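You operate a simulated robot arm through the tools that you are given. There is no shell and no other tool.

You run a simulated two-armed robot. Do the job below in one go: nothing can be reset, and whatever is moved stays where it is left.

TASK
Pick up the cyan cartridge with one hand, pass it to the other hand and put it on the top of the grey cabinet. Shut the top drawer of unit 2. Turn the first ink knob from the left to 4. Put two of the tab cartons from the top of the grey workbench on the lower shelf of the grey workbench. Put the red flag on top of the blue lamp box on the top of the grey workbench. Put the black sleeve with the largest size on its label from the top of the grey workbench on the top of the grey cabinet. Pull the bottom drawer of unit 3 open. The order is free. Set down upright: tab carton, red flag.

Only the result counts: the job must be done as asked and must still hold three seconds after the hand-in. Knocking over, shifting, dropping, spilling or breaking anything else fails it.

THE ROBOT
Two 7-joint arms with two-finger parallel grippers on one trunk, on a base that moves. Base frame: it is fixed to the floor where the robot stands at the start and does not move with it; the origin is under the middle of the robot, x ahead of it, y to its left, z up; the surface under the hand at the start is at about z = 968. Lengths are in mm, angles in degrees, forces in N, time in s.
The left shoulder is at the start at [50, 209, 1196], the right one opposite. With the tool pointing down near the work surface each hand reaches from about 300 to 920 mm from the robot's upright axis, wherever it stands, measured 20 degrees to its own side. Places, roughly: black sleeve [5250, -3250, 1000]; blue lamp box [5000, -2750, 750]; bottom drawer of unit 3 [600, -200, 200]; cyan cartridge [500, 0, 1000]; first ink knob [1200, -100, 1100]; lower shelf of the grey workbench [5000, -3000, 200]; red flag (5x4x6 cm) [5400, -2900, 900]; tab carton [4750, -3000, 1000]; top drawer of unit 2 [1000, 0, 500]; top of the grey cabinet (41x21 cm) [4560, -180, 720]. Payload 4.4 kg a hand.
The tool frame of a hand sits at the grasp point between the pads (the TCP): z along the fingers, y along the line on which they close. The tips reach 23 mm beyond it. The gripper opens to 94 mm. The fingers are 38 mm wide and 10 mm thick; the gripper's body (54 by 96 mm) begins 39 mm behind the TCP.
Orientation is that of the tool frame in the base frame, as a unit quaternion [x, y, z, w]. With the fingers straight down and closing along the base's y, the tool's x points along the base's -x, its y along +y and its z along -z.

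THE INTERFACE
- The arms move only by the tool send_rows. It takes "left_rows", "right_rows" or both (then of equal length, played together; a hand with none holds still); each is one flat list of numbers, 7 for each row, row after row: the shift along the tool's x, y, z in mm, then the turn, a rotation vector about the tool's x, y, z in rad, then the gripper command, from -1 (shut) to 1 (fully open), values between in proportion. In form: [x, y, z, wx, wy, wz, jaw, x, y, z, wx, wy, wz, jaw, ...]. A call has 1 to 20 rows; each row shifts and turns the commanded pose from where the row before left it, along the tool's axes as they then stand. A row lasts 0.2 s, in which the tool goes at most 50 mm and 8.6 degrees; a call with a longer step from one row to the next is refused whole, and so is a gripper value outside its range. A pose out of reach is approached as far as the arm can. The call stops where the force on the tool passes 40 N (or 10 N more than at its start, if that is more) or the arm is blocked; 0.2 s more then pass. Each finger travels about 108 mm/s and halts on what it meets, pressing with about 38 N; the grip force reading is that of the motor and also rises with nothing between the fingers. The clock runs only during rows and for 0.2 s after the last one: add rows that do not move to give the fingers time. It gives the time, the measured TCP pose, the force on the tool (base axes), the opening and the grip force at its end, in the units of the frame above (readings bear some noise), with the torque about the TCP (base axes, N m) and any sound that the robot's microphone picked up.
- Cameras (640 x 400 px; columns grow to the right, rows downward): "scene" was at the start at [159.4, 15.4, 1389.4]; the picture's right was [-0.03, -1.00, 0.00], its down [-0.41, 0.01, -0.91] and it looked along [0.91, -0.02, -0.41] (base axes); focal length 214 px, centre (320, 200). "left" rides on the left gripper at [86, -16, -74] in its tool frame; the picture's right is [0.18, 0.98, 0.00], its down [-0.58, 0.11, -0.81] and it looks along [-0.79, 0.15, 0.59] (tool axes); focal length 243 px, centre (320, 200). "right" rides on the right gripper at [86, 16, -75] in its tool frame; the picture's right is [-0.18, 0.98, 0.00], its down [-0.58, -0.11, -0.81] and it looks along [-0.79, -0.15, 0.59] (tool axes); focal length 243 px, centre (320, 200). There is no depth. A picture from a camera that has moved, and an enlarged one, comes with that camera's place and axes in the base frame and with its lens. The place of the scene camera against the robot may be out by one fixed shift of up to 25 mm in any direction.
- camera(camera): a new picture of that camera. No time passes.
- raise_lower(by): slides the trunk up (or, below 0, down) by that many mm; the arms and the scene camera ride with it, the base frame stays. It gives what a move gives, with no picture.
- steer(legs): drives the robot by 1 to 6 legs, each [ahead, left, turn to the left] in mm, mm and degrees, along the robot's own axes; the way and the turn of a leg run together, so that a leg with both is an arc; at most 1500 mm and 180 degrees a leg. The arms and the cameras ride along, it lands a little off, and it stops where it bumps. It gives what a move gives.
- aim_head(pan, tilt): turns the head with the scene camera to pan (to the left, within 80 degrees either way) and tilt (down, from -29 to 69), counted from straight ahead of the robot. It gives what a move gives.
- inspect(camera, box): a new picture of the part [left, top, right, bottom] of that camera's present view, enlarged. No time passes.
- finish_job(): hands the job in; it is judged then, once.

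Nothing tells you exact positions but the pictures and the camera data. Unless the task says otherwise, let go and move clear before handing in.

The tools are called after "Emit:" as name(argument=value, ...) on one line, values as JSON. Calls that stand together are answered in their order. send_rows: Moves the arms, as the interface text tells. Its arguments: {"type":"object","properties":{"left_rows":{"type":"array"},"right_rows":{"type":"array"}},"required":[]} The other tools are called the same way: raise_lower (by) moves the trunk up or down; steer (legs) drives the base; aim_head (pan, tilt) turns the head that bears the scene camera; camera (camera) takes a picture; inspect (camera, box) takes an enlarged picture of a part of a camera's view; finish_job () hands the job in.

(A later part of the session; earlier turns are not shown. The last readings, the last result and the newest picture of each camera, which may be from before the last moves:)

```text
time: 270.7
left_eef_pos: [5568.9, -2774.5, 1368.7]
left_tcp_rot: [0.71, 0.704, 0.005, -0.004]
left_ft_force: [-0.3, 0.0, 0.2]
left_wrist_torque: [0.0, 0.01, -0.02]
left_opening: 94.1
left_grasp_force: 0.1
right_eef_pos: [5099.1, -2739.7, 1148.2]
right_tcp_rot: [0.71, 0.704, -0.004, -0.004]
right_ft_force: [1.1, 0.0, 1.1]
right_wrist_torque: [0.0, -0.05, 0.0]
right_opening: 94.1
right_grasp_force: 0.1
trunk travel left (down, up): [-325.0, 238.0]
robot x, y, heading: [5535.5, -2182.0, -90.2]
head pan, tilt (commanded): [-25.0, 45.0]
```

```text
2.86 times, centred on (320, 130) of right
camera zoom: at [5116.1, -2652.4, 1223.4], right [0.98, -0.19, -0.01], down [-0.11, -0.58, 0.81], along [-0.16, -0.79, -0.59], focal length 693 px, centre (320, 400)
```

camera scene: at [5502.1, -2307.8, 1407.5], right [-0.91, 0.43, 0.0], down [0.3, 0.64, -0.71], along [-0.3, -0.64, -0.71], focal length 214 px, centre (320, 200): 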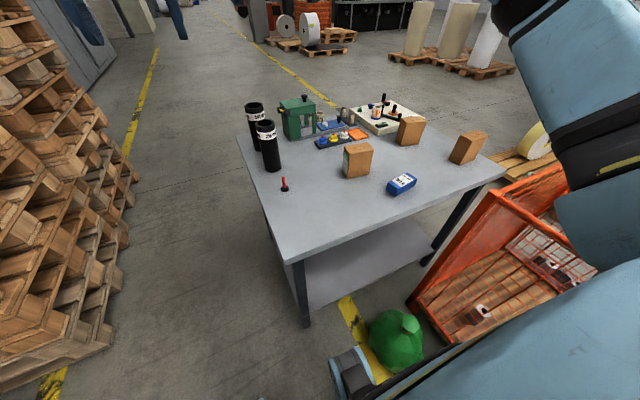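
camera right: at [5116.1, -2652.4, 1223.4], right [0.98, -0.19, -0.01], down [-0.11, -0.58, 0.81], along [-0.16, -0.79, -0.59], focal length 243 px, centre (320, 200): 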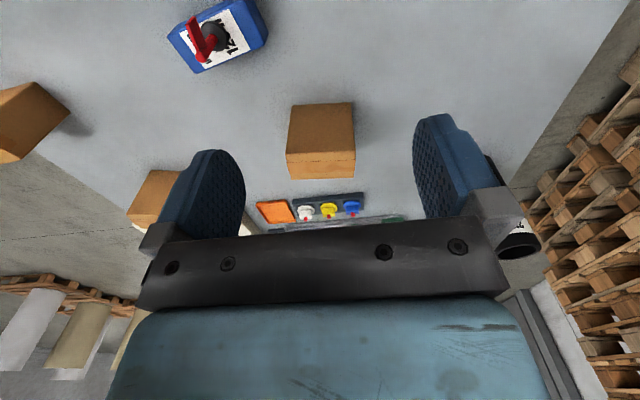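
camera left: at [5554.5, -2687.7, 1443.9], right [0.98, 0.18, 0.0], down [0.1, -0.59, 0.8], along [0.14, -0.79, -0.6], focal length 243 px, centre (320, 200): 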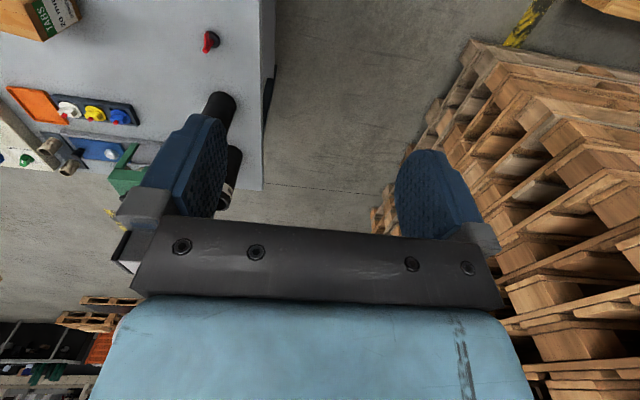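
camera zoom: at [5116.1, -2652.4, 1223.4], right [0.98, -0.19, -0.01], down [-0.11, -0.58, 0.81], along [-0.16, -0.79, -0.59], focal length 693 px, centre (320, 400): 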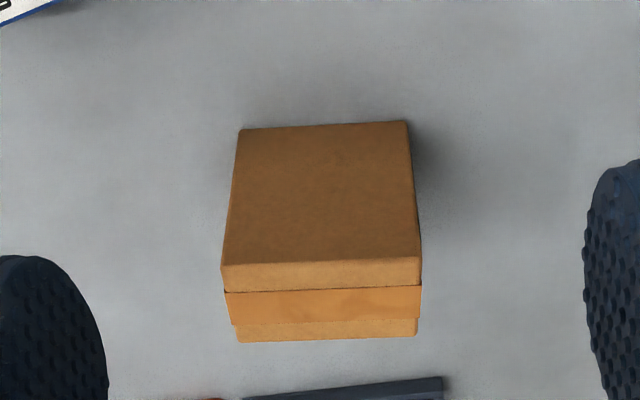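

Carton 1: centre (5064, -2910), 98 wide × 58 deep × 118 high, turned about -7.6°; top z 968. I must grip across the 58 mm depth, so I yaw the right hand by about -97.6°.

Emit:
send_rows(right_rows=[0, 0, 0, 0, 0, 0.1419, 0.9, 0, 0, 0, 0, 0, 0.1419, 0.9, 0, 0, 0, 0, 0, 0.1419, 0.9, 0, 0, 0, 0, 0, 0.1419, 0.9, 0, 0, 0, 0, 0, 0.1419, 0.9, 0, 0, 0, 0, 0, 0.1419, 0.9, 0, 0, 0, 0, 0, 0.1419, 0.9, 0, 0, 0, 0, 0, 0.1419, 0.9, 0, 0, 0, 0, 0, 0.1419, 0.9, 0, 0, 0, 0, 0, 0.1419, 0.9, 0, 0, 0, 0, 0, 0.1419, 0.9, 0, 0, 0, 0, 0, 0.1419, 0.9, 0, 0, 0, 0, 0, 0, 0.9])

Emit:
camera(camera="right")

Emit:
camera(camera="scene")

```text
time: 273.5
left_eef_pos: [5570.0, -2773.7, 1368.0]
left_tcp_rot: [0.71, 0.704, 0.004, -0.004]
left_ft_force: [0.0, 0.0, 0.1]
left_wrist_torque: [0.02, -0.02, -0.02]
left_opening: 94.1
left_grasp_force: 0.2
right_eef_pos: [5098.7, -2738.5, 1148.2]
right_tcp_rot: [0.997, -0.072, -0.005, -0.001]
right_ft_force: [-0.6, -0.2, 0.0]
right_wrist_torque: [0.04, -0.01, 0.01]
right_opening: 89.4
right_grasp_force: 0.0
trunk travel left (down, up): [-325.0, 238.0]
robot x, y, heading: [5536.6, -2183.3, -90.3]
head pan, tilt (commanded): [-25.0, 45.0]
```

```text
taken
camera right: at [5183.3, -2766.5, 1221.9], right [-0.32, -0.95, 0.0], down [-0.55, 0.19, 0.81], along [-0.77, 0.26, -0.58], focal length 243 px, centre (320, 200)
```

right: 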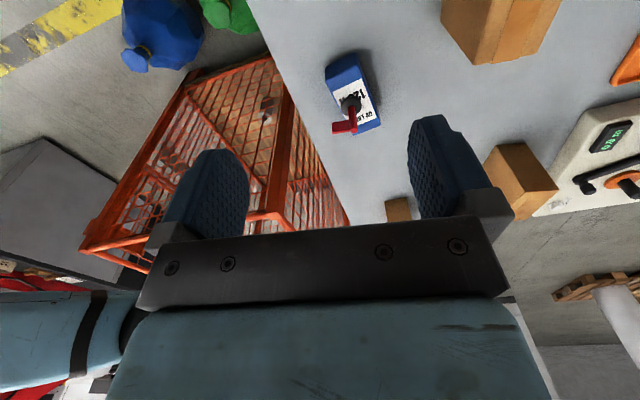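

```text
taken
camera scene: at [5502.0, -2307.8, 1407.4], right [-0.9, 0.43, 0.0], down [0.3, 0.64, -0.71], along [-0.3, -0.64, -0.71], focal length 214 px, centre (320, 200)
```

scene: 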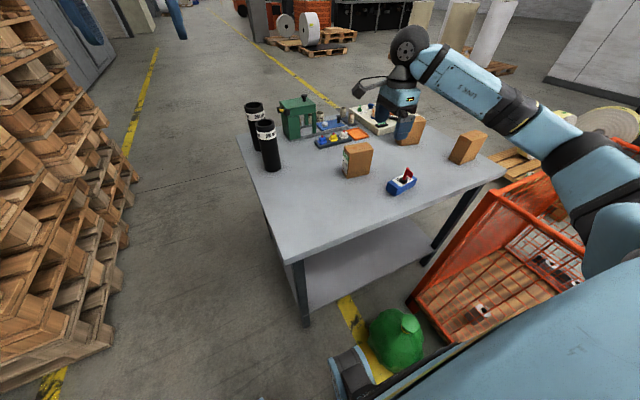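

Emit:
inspect(camera="right", box=[360, 120, 600, 240])

```text
2.67 times, centred on (480, 180) of right
camera zoom: at [5183.3, -2766.5, 1221.9], right [-0.32, -0.95, 0.0], down [-0.55, 0.19, 0.81], along [-0.77, 0.26, -0.58], focal length 647 px, centre (-107, 253)
```

zoom: 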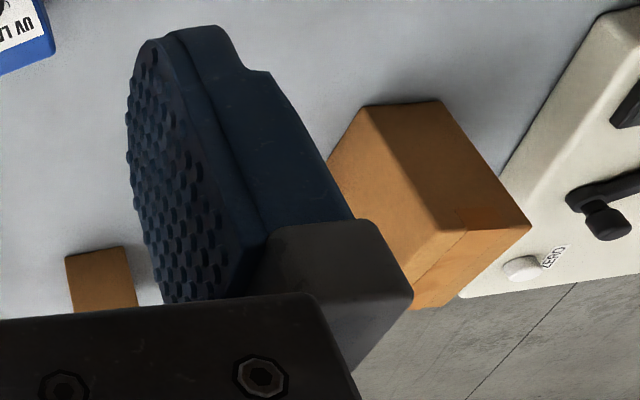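

Emit:
send_rows(right_rows=[-1.8, 34.9, 15.5, 0, 0, 0, 0.9, -1.8, 34.9, 15.5, 0, 0, 0, 0.9, -1.8, 34.9, 15.5, 0, 0, 0, 0.9, -1.8, 34.9, 15.5, 0, 0, 0, 0.9, -1.8, 34.9, 15.5, 0, 0, 0, 0.9, 0, 0, 0, 0, 0, 0, 0.9])

Emit:
camera(camera="right")

```text
time: 274.9
left_eef_pos: [5569.6, -2773.7, 1368.0]
left_tcp_rot: [0.71, 0.704, 0.005, -0.004]
left_ft_force: [-0.1, 0.9, 0.1]
left_wrist_torque: [-0.02, 0.03, 0.03]
left_opening: 93.9
left_grasp_force: 0.1
right_eef_pos: [5064.3, -2910.1, 1068.1]
right_tcp_rot: [0.998, -0.07, -0.006, 0.001]
right_ft_force: [0.4, -0.1, 0.1]
right_wrist_torque: [-0.01, 0.01, 0.01]
right_opening: 89.3
right_grasp_force: 0.1
trunk travel left (down, up): [-325.0, 238.0]
robot x, y, heading: [5536.7, -2183.6, -90.1]
head pan, tilt (commanded): [-25.0, 45.0]
```

```text
taken
camera right: at [5148.0, -2937.0, 1143.1], right [-0.32, -0.95, 0.0], down [-0.55, 0.19, 0.81], along [-0.77, 0.26, -0.58], focal length 243 px, centre (320, 200)
```

right: 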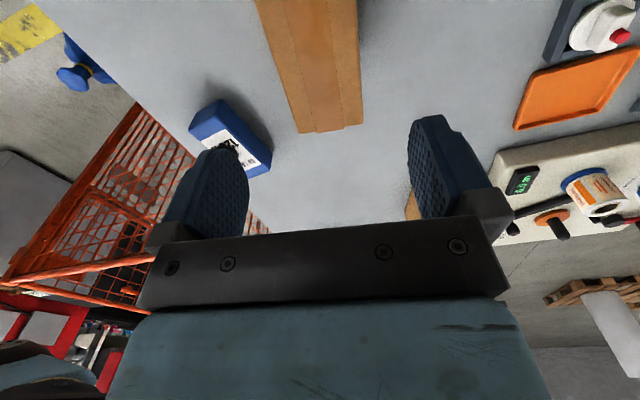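

Emit:
send_rows(right_rows=[0.3, 0, 30, 0, 0, 0, 0.9, 0.3, 0, 30, 0, 0, 0, 0.9, 0.3, 0, 30, 0, 0, 0, 0.9, 0.3, 0, 30, 0, 0, 0, 0.9, 0.3, 0, 15, 0, 0, 0, 0.9, 0, 0, 0, 0, 0, 0, 0.9])

Emit:
camera(camera="right")

```text
time: 276.3
left_eef_pos: [5569.7, -2774.2, 1367.7]
left_tcp_rot: [0.71, 0.704, 0.005, -0.004]
left_ft_force: [-0.3, 0.0, -0.9]
left_wrist_torque: [-0.02, -0.01, -0.04]
left_opening: 93.9
left_grasp_force: 0.2
right_eef_pos: [5063.6, -2911.1, 934.2]
right_tcp_rot: [0.998, -0.07, -0.005, -0.001]
right_ft_force: [0.2, 0.3, 0.1]
right_wrist_torque: [0.01, 0.0, 0.0]
right_opening: 89.1
right_grasp_force: 0.0
trunk travel left (down, up): [-325.0, 238.0]
robot x, y, heading: [5537.1, -2187.4, -90.3]
head pan, tilt (commanded): [-25.0, 45.0]
```

```text
taken
camera right: at [5147.4, -2938.7, 1009.1], right [-0.32, -0.95, 0.0], down [-0.55, 0.19, 0.81], along [-0.77, 0.26, -0.58], focal length 243 px, centre (320, 200)
```

right: 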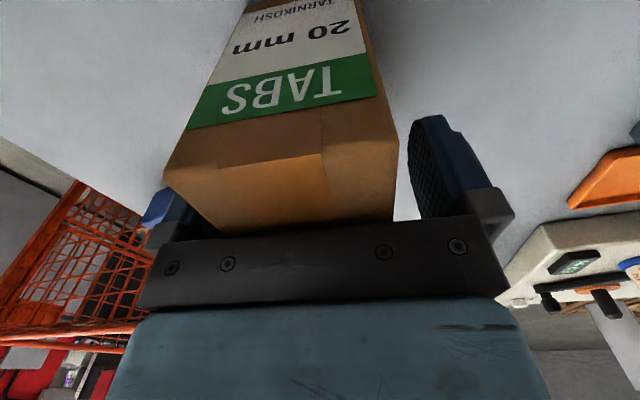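

Emit:
send_rows(right_rows=[0, 0, 0, 0, 0, 0, 0.5, 0, 0, 0, 0, 0, 0, -1, 0, 0, 0, 0, 0, 0, -1, 0, 0, 0, 0, 0, 0, -1])

Emit:
inspect(camera="scene", box=[300, 50, 470, 210])

```text
time: 277.3
left_eef_pos: [5569.9, -2774.6, 1369.3]
left_tcp_rot: [0.71, 0.704, 0.004, -0.005]
left_ft_force: [0.0, -0.4, -0.5]
left_wrist_torque: [0.0, 0.0, 0.01]
left_opening: 93.7
left_grasp_force: 0.0
right_eef_pos: [5062.5, -2910.1, 936.1]
right_tcp_rot: [0.998, -0.07, -0.005, -0.001]
right_ft_force: [0.4, 1.0, 0.4]
right_wrist_torque: [0.14, -0.14, -0.02]
right_opening: 57.7
right_grasp_force: 38.3
trunk travel left (down, up): [-325.0, 238.0]
robot x, y, heading: [5536.1, -2187.0, -90.2]
head pan, tilt (commanded): [-25.0, 45.0]
```

```text
2.50 times, centred on (385, 130) of scene
camera zoom: at [5502.1, -2307.8, 1407.4], right [-0.9, 0.43, 0.0], down [0.3, 0.64, -0.71], along [-0.3, -0.64, -0.71], focal length 536 px, centre (158, 375)
```

zoom: 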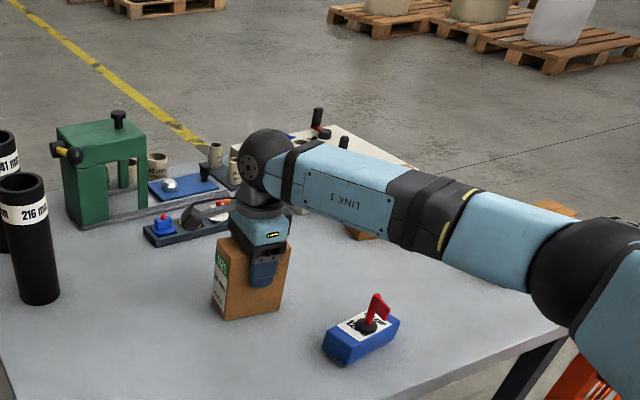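

Emit:
send_rows(right_rows=[0, 0, -15, 0, 0, 0, -1, 0, 0, -40, 0, 0, 0, -1, 0, 0, -45, 0, 0, 0, -1, 0, 0, -45, 0, 0, 0, -1, 0, 0, -40, 0, 0, 0, -1, 21.5, -39.6, 0, 0, 0, 0, -1, 21.5, -39.6, 0, 0, 0, 0, -1, 21.5, -39.6, 0, 0, 0, 0, -1, 21.5, -39.6, 0, 0, 0, 0, -1, 21.5, -39.6, 0, 0, 0, 0, -1, 21.5, -39.6, 0, 0, 0, 0, -1, 21.5, -39.6, 0, 0, 0, 0, -1, 21.5, -39.6, 0, 0, 0, 0, -1, 0, 0, 0, 0, 0, 0, -1])

Emit:
camera(camera="scene")

```text
time: 280.3
left_eef_pos: [5569.1, -2773.7, 1367.2]
left_tcp_rot: [0.71, 0.704, 0.005, -0.004]
left_ft_force: [0.4, 0.4, 0.3]
left_wrist_torque: [0.01, 0.01, -0.01]
left_opening: 94.1
left_grasp_force: 0.1
right_eef_pos: [5278.7, -2620.4, 1119.6]
right_tcp_rot: [0.998, -0.069, -0.005, 0.0]
right_ft_force: [0.2, -0.5, -3.0]
right_wrist_torque: [0.03, -0.02, 0.03]
right_opening: 57.9
right_grasp_force: 37.8
trunk travel left (down, up): [-325.0, 238.0]
robot x, y, heading: [5536.0, -2183.4, -90.1]
head pan, tilt (commanded): [-25.0, 45.0]
```

```text
taken
camera scene: at [5501.3, -2308.3, 1407.3], right [-0.9, 0.43, 0.0], down [0.3, 0.64, -0.71], along [-0.3, -0.64, -0.71], focal length 214 px, centre (320, 200)
```

scene: 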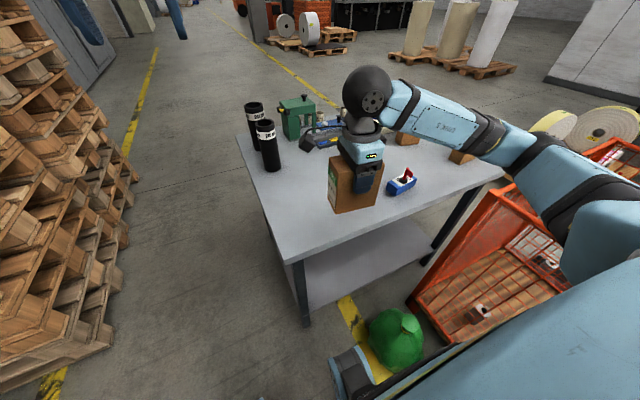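

Carton 1 is held (3 N). Putting it on the lower shelf is easiest from the bench's open +x end, so I raise the trunk for clearance and check the left side before driving around.

Emit:
raise_lower(by=200)

Emit:
aim_head(pan=60, tilt=40)

Emit:
camera(camera="scene")

Emit:
aim_head(pan=15, tilt=40)

Emit:
camera(camera="scene")

```text
time: 282.5
left_eef_pos: [5569.3, -2774.3, 1566.9]
left_tcp_rot: [0.71, 0.704, 0.005, -0.004]
left_ft_force: [-0.1, 0.5, -0.3]
left_wrist_torque: [0.0, 0.04, -0.04]
left_opening: 94.1
left_grasp_force: 0.1
right_eef_pos: [5280.9, -2621.1, 1319.1]
right_tcp_rot: [0.998, -0.07, -0.006, 0.0]
right_ft_force: [-0.8, 0.1, -3.0]
right_wrist_torque: [-0.01, 0.02, -0.02]
right_opening: 57.9
right_grasp_force: 37.3
trunk travel left (down, up): [-525.0, 38.0]
robot x, y, heading: [5536.7, -2187.8, -90.3]
head pan, tilt (commanded): [-25.0, 45.0]
```

```text
time: 284.1
left_eef_pos: [5569.7, -2776.1, 1568.4]
left_tcp_rot: [0.71, 0.704, 0.004, -0.004]
left_ft_force: [1.2, -0.2, -0.6]
left_wrist_torque: [0.0, 0.02, 0.02]
left_opening: 94.3
left_grasp_force: 0.0
right_eef_pos: [5280.0, -2621.2, 1319.1]
right_tcp_rot: [0.998, -0.069, -0.005, 0.0]
right_ft_force: [0.1, -0.6, -3.7]
right_wrist_torque: [-0.01, 0.0, -0.03]
right_opening: 57.8
right_grasp_force: 37.9
trunk travel left (down, up): [-525.0, 38.0]
robot x, y, heading: [5535.0, -2182.8, -89.9]
head pan, tilt (commanded): [60.0, 40.0]
```

```text
taken
camera scene: at [5609.9, -2277.3, 1614.7], right [-0.5, -0.86, 0.0], down [-0.56, 0.32, -0.77], along [0.66, -0.39, -0.64], focal length 214 px, centre (320, 200)
```

scene: 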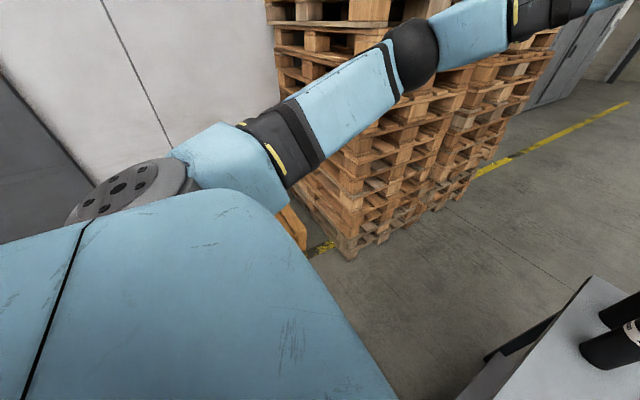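

```text
time: 285.2
left_eef_pos: [5569.4, -2775.7, 1568.4]
left_tcp_rot: [0.71, 0.704, 0.004, -0.005]
left_ft_force: [0.3, -0.3, 0.1]
left_wrist_torque: [-0.03, -0.02, 0.03]
left_opening: 94.3
left_grasp_force: 0.1
right_eef_pos: [5280.0, -2620.5, 1319.3]
right_tcp_rot: [0.998, -0.069, -0.005, 0.0]
right_ft_force: [0.1, -0.2, -3.0]
right_wrist_torque: [0.0, 0.01, 0.0]
right_opening: 57.7
right_grasp_force: 38.4
trunk travel left (down, up): [-525.0, 38.0]
robot x, y, heading: [5540.9, -2183.5, -90.3]
head pan, tilt (commanded): [15.0, 40.0]
```

```text
taken
camera scene: at [5558.3, -2316.7, 1614.6], right [-0.97, -0.26, 0.0], down [-0.16, 0.62, -0.77], along [0.2, -0.74, -0.64], focal length 214 px, centre (320, 200)
```

scene: 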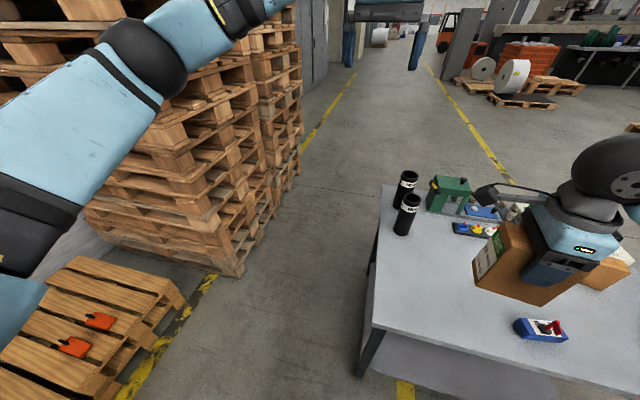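

The corridor between bench end (x 5450) and the pallets (x 6450) is about 1 m. I drive around to the bench's +x end in small legs.

Emit:
steer(legs=[[0, 120, 0.3], [300, 150, 0]])

Emit:
camera(camera="scene")

```text
time: 288.7
left_eef_pos: [5840.6, -3070.9, 1568.7]
left_tcp_rot: [0.71, 0.705, 0.005, -0.004]
left_ft_force: [0.8, 0.3, -0.1]
left_wrist_torque: [-0.03, 0.01, 0.01]
left_opening: 94.0
left_grasp_force: 0.1
right_eef_pos: [5551.6, -2917.7, 1321.2]
right_tcp_rot: [0.998, -0.07, -0.005, 0.0]
right_ft_force: [0.8, 0.2, -2.6]
right_wrist_torque: [0.0, -0.02, -0.06]
right_opening: 58.1
right_grasp_force: 38.0
trunk travel left (down, up): [-525.0, 38.0]
robot x, y, heading: [5806.0, -2484.0, -90.2]
head pan, tilt (commanded): [15.0, 40.0]
```

```text
taken
camera scene: at [5828.1, -2613.5, 1614.9], right [-0.97, -0.26, 0.0], down [-0.16, 0.62, -0.77], along [0.2, -0.74, -0.64], focal length 214 px, centre (320, 200)
```

scene: 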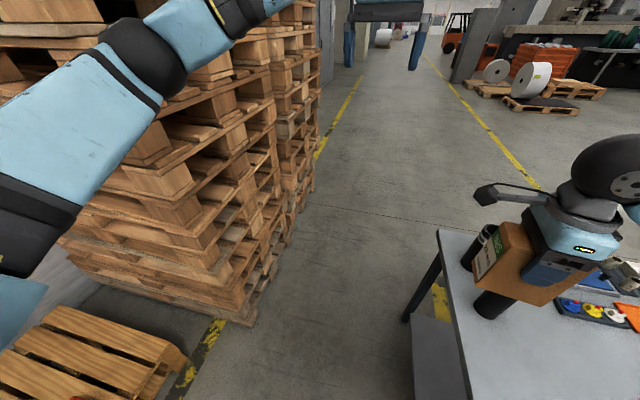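

Emit:
aim_head(pan=0, tilt=69)

Emit:
camera(camera="scene")

Emit:
aim_head(pan=-70, tilt=60)

Emit:
camera(camera="scene")

```text
time: 289.7
left_eef_pos: [5841.8, -3072.4, 1567.7]
left_tcp_rot: [0.71, 0.704, 0.004, -0.004]
left_ft_force: [-0.1, 0.0, 1.0]
left_wrist_torque: [-0.02, -0.02, 0.02]
left_opening: 94.2
left_grasp_force: 0.0
right_eef_pos: [5551.2, -2918.9, 1319.7]
right_tcp_rot: [0.998, -0.069, -0.006, 0.0]
right_ft_force: [-0.4, 0.2, -2.8]
right_wrist_torque: [0.0, -0.02, -0.05]
right_opening: 57.7
right_grasp_force: 37.7
trunk travel left (down, up): [-525.0, 38.0]
robot x, y, heading: [5808.7, -2482.1, -90.1]
head pan, tilt (commanded): [0.0, 68.8]
```

```text
taken
camera scene: at [5807.0, -2588.8, 1578.6], right [-1.0, 0.0, 0.0], down [0.0, 0.93, -0.36], along [0.0, -0.36, -0.93], focal length 214 px, centre (320, 200)
```

scene: 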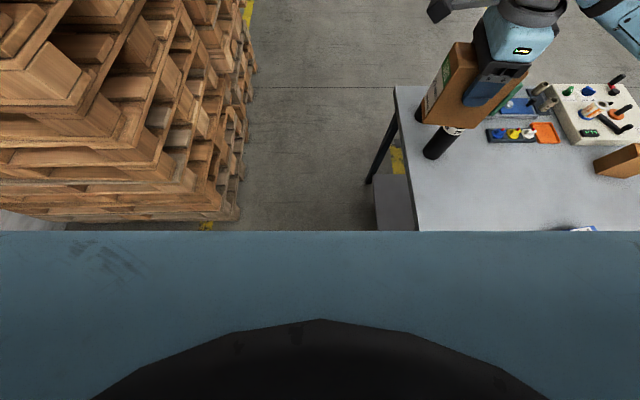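

```text
time: 291.1
left_eef_pos: [5841.1, -3073.9, 1568.0]
left_tcp_rot: [0.709, 0.705, 0.004, -0.004]
left_ft_force: [-0.2, -0.5, 0.9]
left_wrist_torque: [-0.02, -0.01, -0.01]
left_opening: 94.1
left_grasp_force: 0.0
right_eef_pos: [5550.7, -2920.2, 1320.6]
right_tcp_rot: [0.998, -0.069, -0.006, -0.001]
right_ft_force: [0.3, -0.2, -2.6]
right_wrist_torque: [0.04, 0.04, 0.01]
right_opening: 58.0
right_grasp_force: 37.9
trunk travel left (down, up): [-525.0, 38.0]
robot x, y, heading: [5807.9, -2481.1, -90.0]
head pan, tilt (commanded): [-70.0, 60.0]
```

```text
taken
camera scene: at [5744.4, -2555.6, 1587.9], right [-0.34, 0.94, 0.0], down [0.81, 0.3, -0.5], along [-0.47, -0.17, -0.87], focal length 214 px, centre (320, 200)
```

scene: 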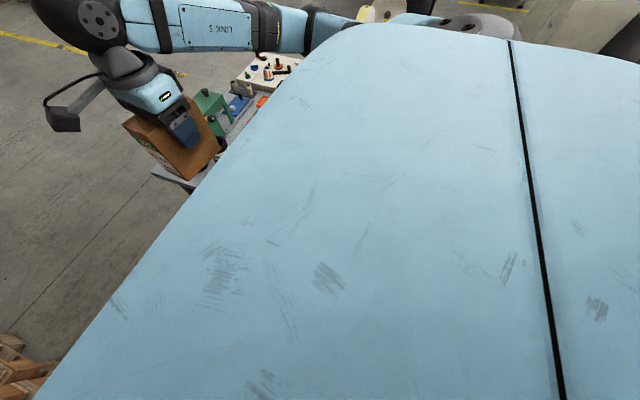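

Emit:
send_rows(left_rows=[-40, -10, 10, 0, 0, 0, 1, -40, -10, 10, 0, 0, 0, 1, -40, -10, 10, 0, 0, 0, 1, -30, -10, 10, 0, 0, 0, 1])

Emit:
aim_head(pan=40, tilt=25)

Emit:
camera(camera="scene")

```text
time: 292.1
left_eef_pos: [5798.8, -3223.4, 1526.5]
left_tcp_rot: [0.71, 0.705, 0.006, -0.004]
left_ft_force: [-0.9, -0.2, 0.0]
left_wrist_torque: [-0.01, 0.0, 0.01]
left_opening: 94.3
left_grasp_force: 0.1
right_eef_pos: [5550.0, -2920.5, 1318.6]
right_tcp_rot: [0.998, -0.069, -0.003, -0.001]
right_ft_force: [-0.6, -0.6, -1.8]
right_wrist_torque: [-0.03, -0.02, 0.02]
right_opening: 57.9
right_grasp_force: 38.2
trunk travel left (down, up): [-525.0, 38.0]
robot x, y, heading: [5807.6, -2480.1, -90.0]
head pan, tilt (commanded): [-70.0, 60.0]
```

```text
time: 293.9
left_eef_pos: [5800.6, -3221.2, 1526.7]
left_tcp_rot: [0.709, 0.705, 0.005, -0.004]
left_ft_force: [-0.1, 0.7, -0.3]
left_wrist_torque: [-0.03, 0.0, -0.01]
left_opening: 94.0
left_grasp_force: 0.0
right_eef_pos: [5551.9, -2919.3, 1319.9]
right_tcp_rot: [0.998, -0.069, -0.005, 0.0]
right_ft_force: [-0.9, 0.0, -3.2]
right_wrist_torque: [0.01, 0.05, 0.0]
right_opening: 57.9
right_grasp_force: 37.5
trunk travel left (down, up): [-525.0, 38.0]
robot x, y, heading: [5803.1, -2482.6, -89.9]
head pan, tilt (commanded): [40.0, 25.0]
```

```text
taken
camera scene: at [5866.0, -2603.6, 1638.0], right [-0.77, -0.64, 0.0], down [-0.27, 0.32, -0.91], along [0.58, -0.7, -0.42], focal length 214 px, centre (320, 200)
```

scene: 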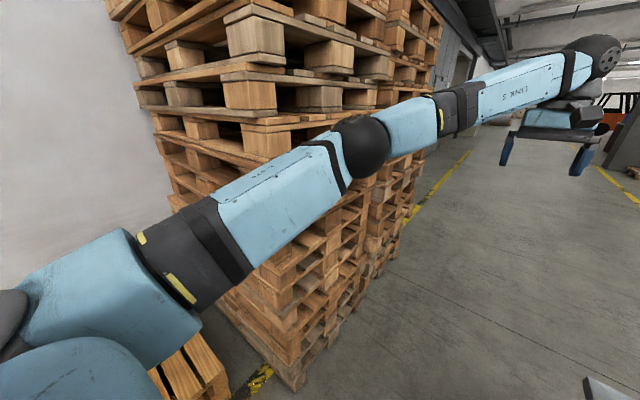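

Emit:
steer(legs=[[480, 115, 0]])

Emit:
aim_head(pan=30, tilt=35)

Emit:
camera(camera="scene")

```text
time: 296.9
left_eef_pos: [5913.6, -3696.7, 1527.2]
left_tcp_rot: [0.711, 0.703, 0.003, -0.004]
left_ft_force: [0.4, -0.4, 0.1]
left_wrist_torque: [0.02, 0.01, -0.01]
left_opening: 94.0
left_grasp_force: 0.0
right_eef_pos: [5664.9, -3394.0, 1320.3]
right_tcp_rot: [0.998, -0.07, -0.005, 0.001]
right_ft_force: [0.1, -0.8, -2.4]
right_wrist_torque: [0.01, 0.02, 0.02]
right_opening: 57.5
right_grasp_force: 37.7
trunk travel left (down, up): [-525.0, 38.0]
robot x, y, heading: [5922.8, -2961.0, -90.1]
head pan, tilt (commanded): [40.0, 25.0]
```

```text
time: 297.6
left_eef_pos: [5914.3, -3698.8, 1525.6]
left_tcp_rot: [0.71, 0.704, 0.004, -0.005]
left_ft_force: [-0.4, 0.3, 0.1]
left_wrist_torque: [0.0, -0.01, -0.01]
left_opening: 94.0
left_grasp_force: 0.0
right_eef_pos: [5665.5, -3394.8, 1320.3]
right_tcp_rot: [0.998, -0.07, -0.005, 0.0]
right_ft_force: [0.2, -0.6, -2.9]
right_wrist_torque: [0.03, -0.03, 0.01]
right_opening: 58.0
right_grasp_force: 38.0
trunk travel left (down, up): [-525.0, 38.0]
robot x, y, heading: [5923.0, -2960.9, -90.0]
head pan, tilt (commanded): [30.0, 35.0]
```

```text
taken
camera scene: at [5965.8, -3086.2, 1622.2], right [-0.87, -0.5, 0.0], down [-0.28, 0.5, -0.82], along [0.41, -0.71, -0.57], focal length 214 px, centre (320, 200)
```

scene: 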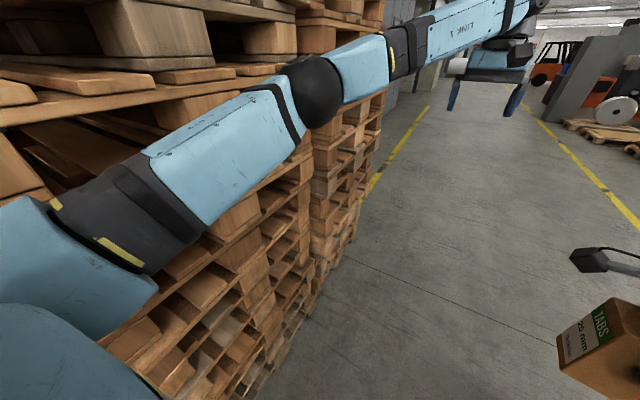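

Emit:
steer(legs=[[0, 0, -45], [0, 0, -45]])

Emit:
aim_head(pan=0, tilt=45)

Emit:
camera(camera="scene")

```text
time: 302.1
left_eef_pos: [5184.4, -2964.4, 1526.5]
left_tcp_rot: [1.0, 0.003, 0.006, -0.001]
left_ft_force: [0.3, 0.2, -0.5]
left_wrist_torque: [0.01, -0.02, -0.01]
left_opening: 93.9
left_grasp_force: 0.1
right_eef_pos: [5481.5, -2709.8, 1319.7]
right_tcp_rot: [-0.662, 0.75, 0.003, 0.004]
right_ft_force: [0.5, 0.1, -2.7]
right_wrist_torque: [0.01, 0.0, 0.03]
right_opening: 57.8
right_grasp_force: 38.3
trunk travel left (down, up): [-525.0, 38.0]
robot x, y, heading: [5921.4, -2961.6, -179.2]
head pan, tilt (commanded): [30.0, 35.0]
```

```text
time: 303.0
left_eef_pos: [5183.8, -2963.4, 1525.9]
left_tcp_rot: [1.0, 0.003, 0.005, 0.0]
left_ft_force: [-0.3, 0.1, 0.3]
left_wrist_torque: [0.03, -0.01, 0.02]
left_opening: 94.0
left_grasp_force: 0.0
right_eef_pos: [5483.0, -2710.1, 1319.4]
right_tcp_rot: [-0.661, 0.75, 0.004, 0.003]
right_ft_force: [0.0, 0.5, -2.6]
right_wrist_torque: [0.03, 0.01, 0.01]
right_opening: 57.8
right_grasp_force: 38.2
trunk travel left (down, up): [-525.0, 38.0]
robot x, y, heading: [5922.6, -2958.0, -179.4]
head pan, tilt (commanded): [0.0, 45.0]
```

```text
taken
camera scene: at [5773.3, -2943.5, 1607.4], right [-0.01, 1.0, 0.0], down [0.71, 0.01, -0.71], along [-0.71, -0.01, -0.71], focal length 214 px, centre (320, 200)
```

scene: 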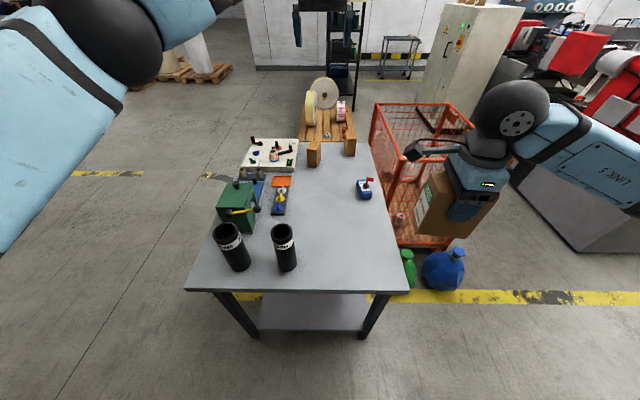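

I'm at the +x end facing the bench. Before lowering, I tuck the left hand back and away from the sleeves and back up a little so the carton clears the bench edge.

Emit:
send_rows(left_rows=[43, 0, -18, 0, 0, 0, 1, 43, 0, -18, 0, 0, 0, 1, 43, 0, -18, 0, 0, 0, 1, 43, 0, -18, 0, 0, 0, 1, 43, 0, -18, 0, 0, 0, 1, 43, 0, -18, 0, 0, 0, 1, 43, 0, -18, 0, 0, 0, 1, 43, 0, -18, 0, 0, 0, 1])

Emit:
steer(legs=[[-90, 0, -0.7]])

Emit:
camera(camera="scene")

```text
time: 304.8
left_eef_pos: [5528.7, -2957.6, 1675.2]
left_tcp_rot: [1.0, 0.004, 0.005, 0.0]
left_ft_force: [0.0, 0.4, 0.0]
left_wrist_torque: [-0.02, 0.02, 0.0]
left_opening: 94.1
left_grasp_force: 0.0
right_eef_pos: [5483.9, -2709.3, 1321.3]
right_tcp_rot: [-0.662, 0.75, 0.005, 0.004]
right_ft_force: [1.1, -0.7, -2.6]
right_wrist_torque: [0.02, 0.03, -0.01]
right_opening: 57.9
right_grasp_force: 38.0
trunk travel left (down, up): [-525.0, 38.0]
robot x, y, heading: [5921.7, -2956.8, -179.6]
head pan, tilt (commanded): [0.0, 45.0]
```

```text
time: 305.9
left_eef_pos: [5614.7, -2952.9, 1674.1]
left_tcp_rot: [1.0, -0.003, 0.007, 0.001]
left_ft_force: [0.0, 0.0, 0.1]
left_wrist_torque: [-0.03, 0.0, 0.03]
left_opening: 94.0
left_grasp_force: 0.0
right_eef_pos: [5573.7, -2704.1, 1318.2]
right_tcp_rot: [-0.657, 0.753, 0.003, 0.005]
right_ft_force: [0.3, 0.2, -2.7]
right_wrist_torque: [0.01, 0.01, -0.02]
right_opening: 57.9
right_grasp_force: 38.4
trunk travel left (down, up): [-525.0, 38.0]
robot x, y, heading: [6013.1, -2958.0, -179.9]
head pan, tilt (commanded): [0.0, 45.0]
```

```text
taken
camera scene: at [5861.0, -2940.9, 1607.0], right [0.0, 1.0, 0.0], down [0.71, 0.0, -0.71], along [-0.71, 0.0, -0.71], focal length 214 px, centre (320, 200)
```

scene: 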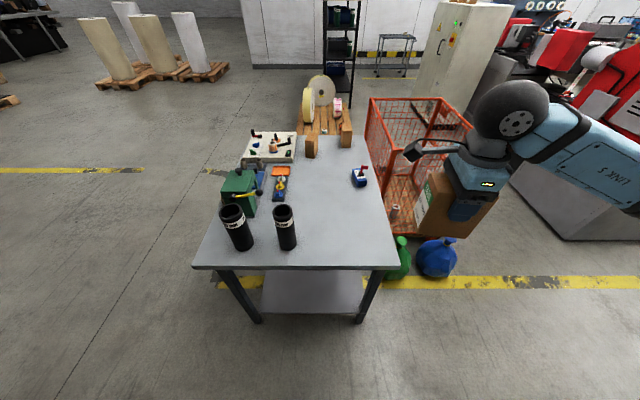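

Emit:
inspect(camera="scene", box=[200, 120, 380, 260])

Emit:
inspect(camera="scene", box=[190, 250, 410, 330])

Emit:
raise_lower(by=-525)

Emit:
camera(camera="scene")

```text
2.86 times, centred on (290, 190) of scene
camera zoom: at [5861.0, -2940.9, 1607.0], right [0.0, 1.0, 0.0], down [0.71, 0.0, -0.71], along [-0.71, 0.0, -0.71], focal length 613 px, centre (406, 229)
```

zoom: 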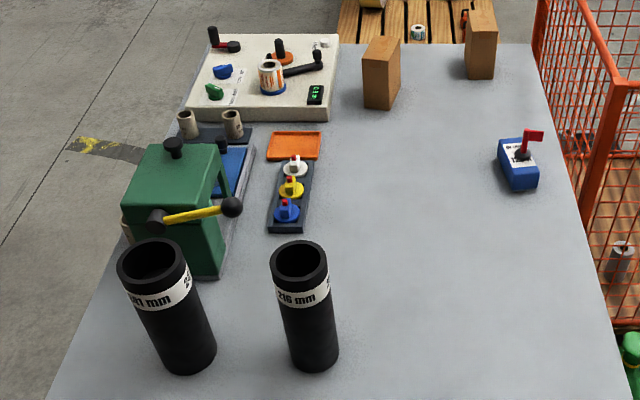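

```text
2.91 times, centred on (300, 290) of scene
camera zoom: at [5861.0, -2940.9, 1607.0], right [0.0, 1.0, 0.0], down [0.71, 0.0, -0.71], along [-0.71, 0.0, -0.71], focal length 624 px, centre (378, -62)
```

zoom: 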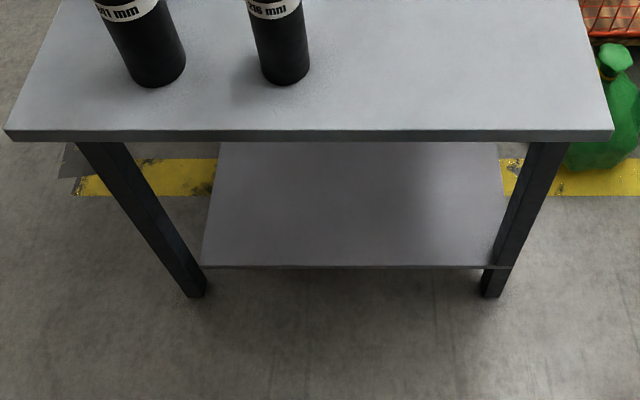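

```text
refused: -525 is not a number from -400 to 400
```

```text
taken
camera scene: at [5861.0, -2940.9, 1607.0], right [0.0, 1.0, 0.0], down [0.71, 0.0, -0.71], along [-0.71, 0.0, -0.71], focal length 214 px, centre (320, 200)
```

scene: 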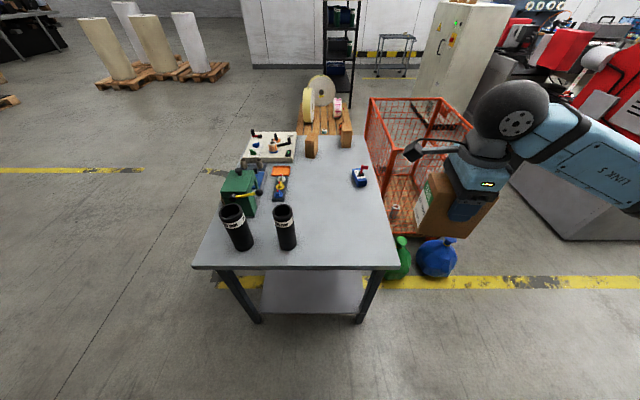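

Emit:
inspect(camera="scene", box=[215, 195, 305, 255])

Emit:
raise_lower(by=-350)

Emit:
camera(camera="scene")

```text
6.67 times, centred on (260, 225) of scene
camera zoom: at [5861.0, -2940.9, 1607.0], right [0.0, 1.0, 0.0], down [0.71, 0.0, -0.71], along [-0.71, 0.0, -0.71], focal length 1430 px, centre (720, 33)
```

zoom: 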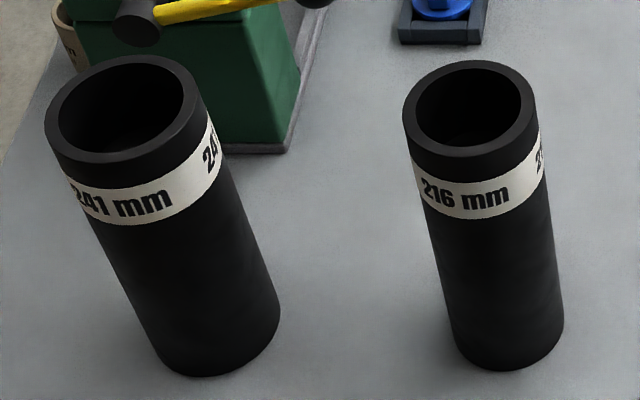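

```text
time: 309.3
left_eef_pos: [5617.2, -2951.8, 1324.6]
left_tcp_rot: [1.0, -0.003, 0.006, 0.0]
left_ft_force: [0.4, -0.2, 0.2]
left_wrist_torque: [0.0, 0.04, 0.02]
left_opening: 94.3
left_grasp_force: 0.1
right_eef_pos: [5576.8, -2702.8, 969.4]
right_tcp_rot: [-0.657, 0.754, 0.003, 0.004]
right_ft_force: [-0.5, 0.4, -2.9]
right_wrist_torque: [0.01, 0.02, 0.0]
right_opening: 58.2
right_grasp_force: 38.3
trunk travel left (down, up): [-175.0, 388.0]
robot x, y, heading: [6013.0, -2959.5, -180.0]
head pan, tilt (commanded): [0.0, 45.0]
```

```text
taken
camera scene: at [5864.0, -2941.1, 1257.4], right [0.0, 1.0, 0.0], down [0.71, 0.0, -0.71], along [-0.71, 0.0, -0.71], focal length 214 px, centre (320, 200)
```

scene: 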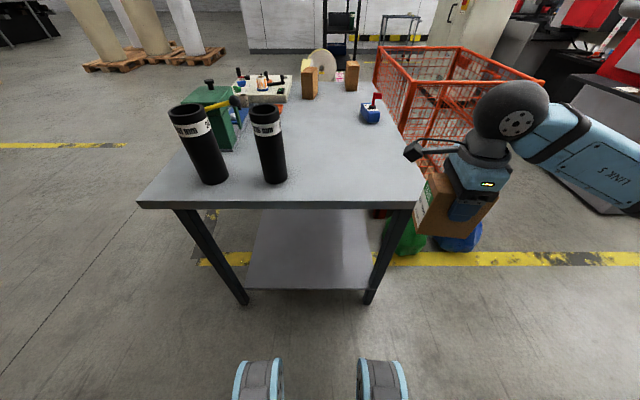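

Only two black sleeves stand there: "241 mm" (left) and "216 mm" – 241 is the largest. There is too little room behind me here for a low reach, so I'll do the shelf placing from the bench's free back side; I strafe there and turn to face +y.

Emit:
steer(legs=[[0, 1300, 0]])

Emit:
aim_head(pan=-40, tilt=25)

Emit:
camera(camera="scene")

```text
time: 320.8
left_eef_pos: [5623.7, -4242.8, 1322.5]
left_tcp_rot: [1.0, 0.002, 0.006, 0.0]
left_ft_force: [0.0, -0.3, -0.9]
left_wrist_torque: [0.0, 0.01, -0.02]
left_opening: 93.9
left_grasp_force: 0.1
right_eef_pos: [5579.9, -3994.8, 969.9]
right_tcp_rot: [-0.661, 0.75, 0.003, 0.004]
right_ft_force: [1.0, -0.8, -2.8]
right_wrist_torque: [-0.03, -0.01, -0.03]
right_opening: 57.4
right_grasp_force: 38.2
trunk travel left (down, up): [-175.0, 388.0]
robot x, y, heading: [6018.5, -4244.4, -179.6]
head pan, tilt (commanded): [0.0, 45.0]
```

```text
time: 321.9
left_eef_pos: [5623.5, -4242.2, 1323.7]
left_tcp_rot: [1.0, 0.002, 0.007, 0.0]
left_ft_force: [-0.9, -0.7, -0.6]
left_wrist_torque: [0.0, -0.01, 0.01]
left_opening: 94.2
left_grasp_force: 0.0
right_eef_pos: [5580.9, -3994.6, 967.6]
right_tcp_rot: [-0.661, 0.75, 0.003, 0.005]
right_ft_force: [0.1, 0.5, -1.6]
right_wrist_torque: [-0.01, 0.02, 0.0]
right_opening: 57.9
right_grasp_force: 37.7
trunk travel left (down, up): [-175.0, 388.0]
robot x, y, heading: [6019.6, -4244.9, -179.6]
head pan, tilt (commanded): [-40.0, 25.0]
```

```text
taken
camera scene: at [5880.4, -4169.0, 1287.9], right [0.63, 0.77, 0.0], down [0.33, -0.27, -0.91], along [-0.7, 0.57, -0.42], focal length 214 px, centre (320, 200)
```

scene: 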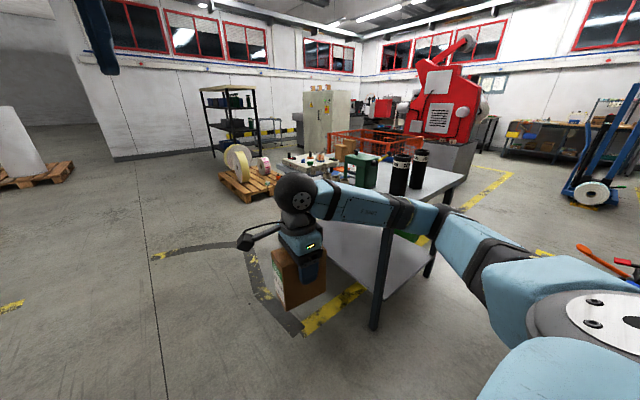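

Emit:
steer(legs=[[0, 0, -90.4]])

Emit:
aim_head(pan=15, tilt=30)

Emit:
camera(camera="scene")

```text
time: 324.8
left_eef_pos: [5804.8, -3911.3, 1323.4]
left_tcp_rot: [0.88, -0.475, 0.005, 0.003]
left_ft_force: [0.3, -0.3, -0.4]
left_wrist_torque: [-0.02, 0.01, -0.03]
left_opening: 94.2
left_grasp_force: 0.1
right_eef_pos: [5977.3, -3747.6, 969.2]
right_tcp_rot: [-0.239, 0.971, 0.0, 0.001]
right_ft_force: [0.1, 0.8, -1.6]
right_wrist_torque: [0.0, -0.02, 0.01]
right_opening: 57.8
right_grasp_force: 38.3
trunk travel left (down, up): [-175.0, 388.0]
robot x, y, heading: [6016.0, -4243.6, 124.0]
head pan, tilt (commanded): [-40.0, 25.0]
stopped in leg 1: the robot was blocked; the commanded pose is now the measured one
```

```text
time: 326.0
left_eef_pos: [5802.0, -3908.5, 1323.2]
left_tcp_rot: [0.88, -0.476, 0.006, 0.003]
left_ft_force: [1.1, -0.7, 0.2]
left_wrist_torque: [0.0, 0.0, 0.04]
left_opening: 93.9
left_grasp_force: 0.1
right_eef_pos: [5977.9, -3744.1, 969.3]
right_tcp_rot: [-0.238, 0.971, 0.0, 0.002]
right_ft_force: [0.5, -0.3, -2.2]
right_wrist_torque: [-0.02, -0.01, 0.01]
right_opening: 57.7
right_grasp_force: 37.5
trunk travel left (down, up): [-175.0, 388.0]
robot x, y, heading: [6019.8, -4244.5, 123.7]
head pan, tilt (commanded): [15.0, 30.0]
```

```text
taken
camera scene: at [5908.9, -4108.1, 1279.1], right [0.66, 0.75, 0.0], down [0.38, -0.33, -0.86], along [-0.65, 0.57, -0.5], focal length 214 px, centre (320, 200)
```

scene: 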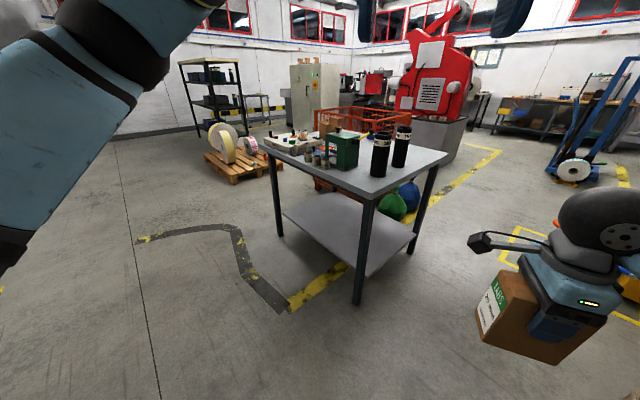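

The turn was blocked at heading 124° – probably my base corner reached the pallet stack on my right. I move straight away from it (toward -x) and check the stack, then finish the turn.

Emit:
steer(legs=[[170, 252, 0]])

Emit:
aim_head(pan=-80, tilt=25)

Emit:
camera(camera="scene")

```text
time: 328.8
left_eef_pos: [5501.9, -3907.2, 1323.2]
left_tcp_rot: [0.879, -0.476, 0.005, 0.004]
left_ft_force: [-0.3, 0.5, -0.4]
left_wrist_torque: [0.02, 0.0, -0.01]
left_opening: 94.2
left_grasp_force: 0.0
right_eef_pos: [5676.5, -3743.1, 971.0]
right_tcp_rot: [-0.237, 0.972, 0.002, 0.001]
right_ft_force: [-0.2, -0.3, -1.9]
right_wrist_torque: [-0.02, 0.0, 0.01]
right_opening: 57.8
right_grasp_force: 37.4
trunk travel left (down, up): [-175.0, 388.0]
robot x, y, heading: [5714.7, -4240.9, 123.6]
head pan, tilt (commanded): [15.0, 30.0]
```

```text
time: 330.5
left_eef_pos: [5501.1, -3907.0, 1322.8]
left_tcp_rot: [0.879, -0.476, 0.003, 0.003]
left_ft_force: [0.8, -0.3, -0.1]
left_wrist_torque: [0.04, -0.03, -0.05]
left_opening: 93.9
left_grasp_force: 0.2
right_eef_pos: [5676.2, -3741.6, 970.0]
right_tcp_rot: [-0.237, 0.971, 0.001, 0.001]
right_ft_force: [0.1, -0.1, -2.0]
right_wrist_torque: [-0.02, 0.03, 0.0]
right_opening: 57.8
right_grasp_force: 37.8
trunk travel left (down, up): [-175.0, 388.0]
robot x, y, heading: [5712.9, -4238.4, 123.5]
head pan, tilt (commanded): [-80.0, 25.0]
```

```text
taken
camera scene: at [5742.6, -4102.5, 1288.0], right [0.69, -0.72, 0.0], down [-0.31, -0.29, -0.91], along [0.66, 0.63, -0.42], focal length 214 px, centre (320, 200)
```

scene: 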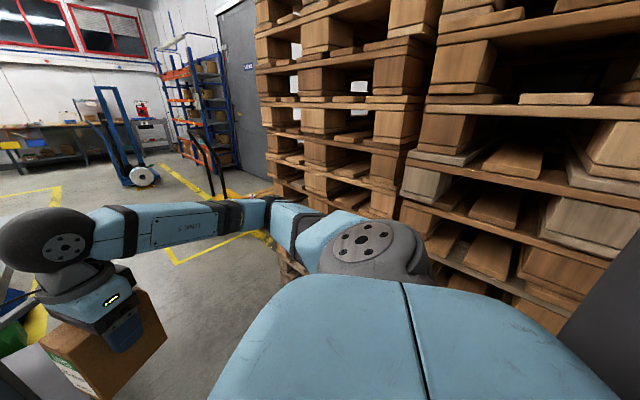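

Emit:
steer(legs=[[0, 0, -33.5]])

Emit:
aim_head(pan=20, tilt=30)

Emit:
camera(camera="scene")

```text
time: 332.7
left_eef_pos: [5709.4, -3847.0, 1324.6]
left_tcp_rot: [0.711, -0.703, 0.005, 0.002]
left_ft_force: [0.3, 0.0, 0.8]
left_wrist_torque: [0.01, 0.02, 0.01]
left_opening: 93.7
left_grasp_force: 0.1
right_eef_pos: [5943.5, -3801.8, 971.9]
right_tcp_rot: [0.041, 0.999, 0.001, 0.003]
right_ft_force: [0.8, 0.4, -2.0]
right_wrist_torque: [0.04, -0.04, 0.0]
right_opening: 57.7
right_grasp_force: 38.1
trunk travel left (down, up): [-175.0, 388.0]
robot x, y, heading: [5709.8, -4239.3, 90.8]
head pan, tilt (commanded): [-80.0, 25.0]
stopped in leg 1: the robot was blocked; the commanded pose is now the measured one
```

```text
time: 334.5
left_eef_pos: [5708.9, -3843.9, 1323.3]
left_tcp_rot: [0.71, -0.704, 0.006, 0.003]
left_ft_force: [0.0, 0.3, 0.2]
left_wrist_torque: [-0.01, -0.02, -0.01]
left_opening: 93.8
left_grasp_force: 0.1
right_eef_pos: [5942.9, -3801.7, 970.5]
right_tcp_rot: [0.041, 0.999, -0.001, 0.002]
right_ft_force: [0.7, 0.0, -1.8]
right_wrist_torque: [0.0, -0.05, -0.01]
right_opening: 57.7
right_grasp_force: 37.8
trunk travel left (down, up): [-175.0, 388.0]
robot x, y, heading: [5711.5, -4240.7, 90.7]
head pan, tilt (commanded): [20.0, 30.0]
```

```text
taken
camera scene: at [5673.8, -4068.4, 1279.6], right [0.93, 0.36, 0.0], down [0.18, -0.47, -0.86], along [-0.31, 0.81, -0.5], focal length 214 px, centre (320, 200)
```

scene: 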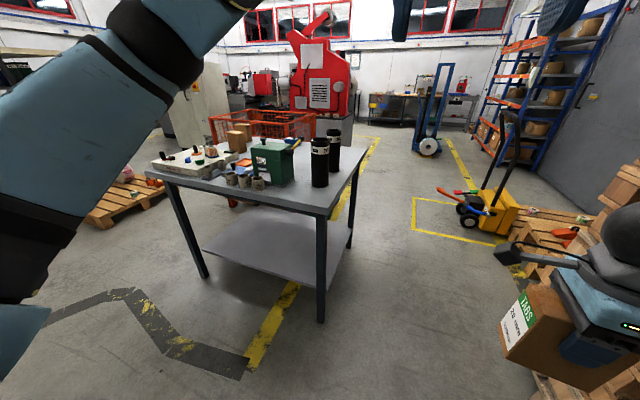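

Emit:
aim_head(pan=-80, tilt=35)

Emit:
camera(camera="scene")

Emit:
camera(camera="right")

```text
time: 336.2
left_eef_pos: [5709.3, -3844.5, 1322.9]
left_tcp_rot: [0.709, -0.705, 0.006, 0.003]
left_ft_force: [0.6, 0.0, 0.8]
left_wrist_torque: [0.01, 0.0, 0.0]
left_opening: 94.3
left_grasp_force: 0.1
right_eef_pos: [5944.3, -3801.1, 971.0]
right_tcp_rot: [0.043, 0.999, 0.0, 0.002]
right_ft_force: [-0.3, -0.3, -2.4]
right_wrist_torque: [-0.02, -0.02, 0.01]
right_opening: 57.9
right_grasp_force: 38.1
trunk travel left (down, up): [-175.0, 388.0]
robot x, y, heading: [5710.0, -4241.5, 91.0]
head pan, tilt (commanded): [-80.0, 35.0]
```

```text
taken
camera scene: at [5792.4, -4136.2, 1272.4], right [0.19, -0.98, 0.0], down [-0.56, -0.11, -0.82], along [0.81, 0.15, -0.57], focal length 214 px, centre (320, 200)
```

scene: 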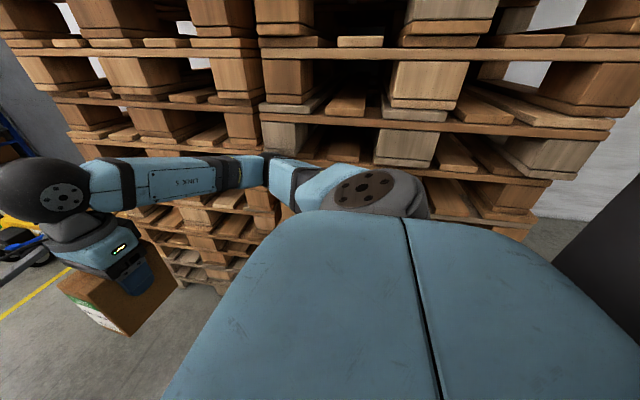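

```text
taken
camera right: at [5857.8, -3777.2, 1045.8], right [0.27, 0.96, 0.0], down [0.57, -0.16, 0.81], along [0.78, -0.22, -0.59], focal length 243 px, centre (320, 200)
```

right: 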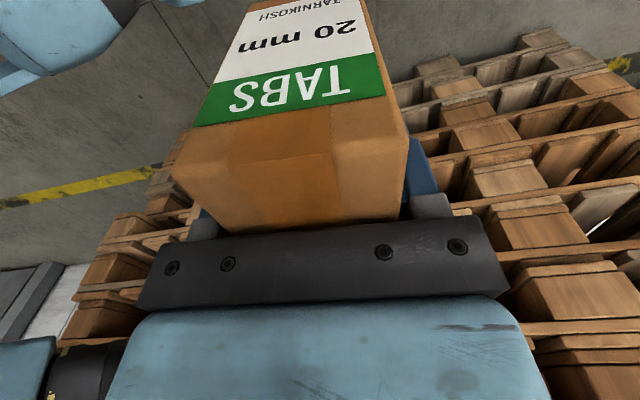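

Emit:
steer(legs=[[0, 300, 0]])

Emit:
camera(camera="scene")

```text
time: 339.5
left_eef_pos: [5407.8, -3850.0, 1323.5]
left_tcp_rot: [0.708, -0.706, 0.003, 0.004]
left_ft_force: [-0.6, 0.1, 0.0]
left_wrist_torque: [-0.01, -0.02, 0.01]
left_opening: 94.0
left_grasp_force: 0.0
right_eef_pos: [5641.9, -3806.3, 970.6]
right_tcp_rot: [0.044, 0.999, -0.001, 0.0]
right_ft_force: [0.0, 0.4, -2.6]
right_wrist_torque: [-0.01, -0.03, 0.03]
right_opening: 57.7
right_grasp_force: 38.3
trunk travel left (down, up): [-175.0, 388.0]
robot x, y, heading: [5402.8, -4240.6, 90.6]
head pan, tilt (commanded): [-80.0, 35.0]
```

```text
taken
camera scene: at [5491.0, -4141.8, 1272.2], right [0.18, -0.98, 0.0], down [-0.56, -0.11, -0.82], along [0.81, 0.15, -0.57], focal length 214 px, centre (320, 200)
```

scene: 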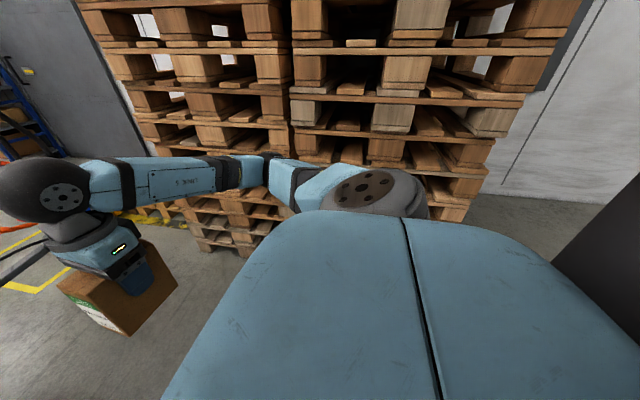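

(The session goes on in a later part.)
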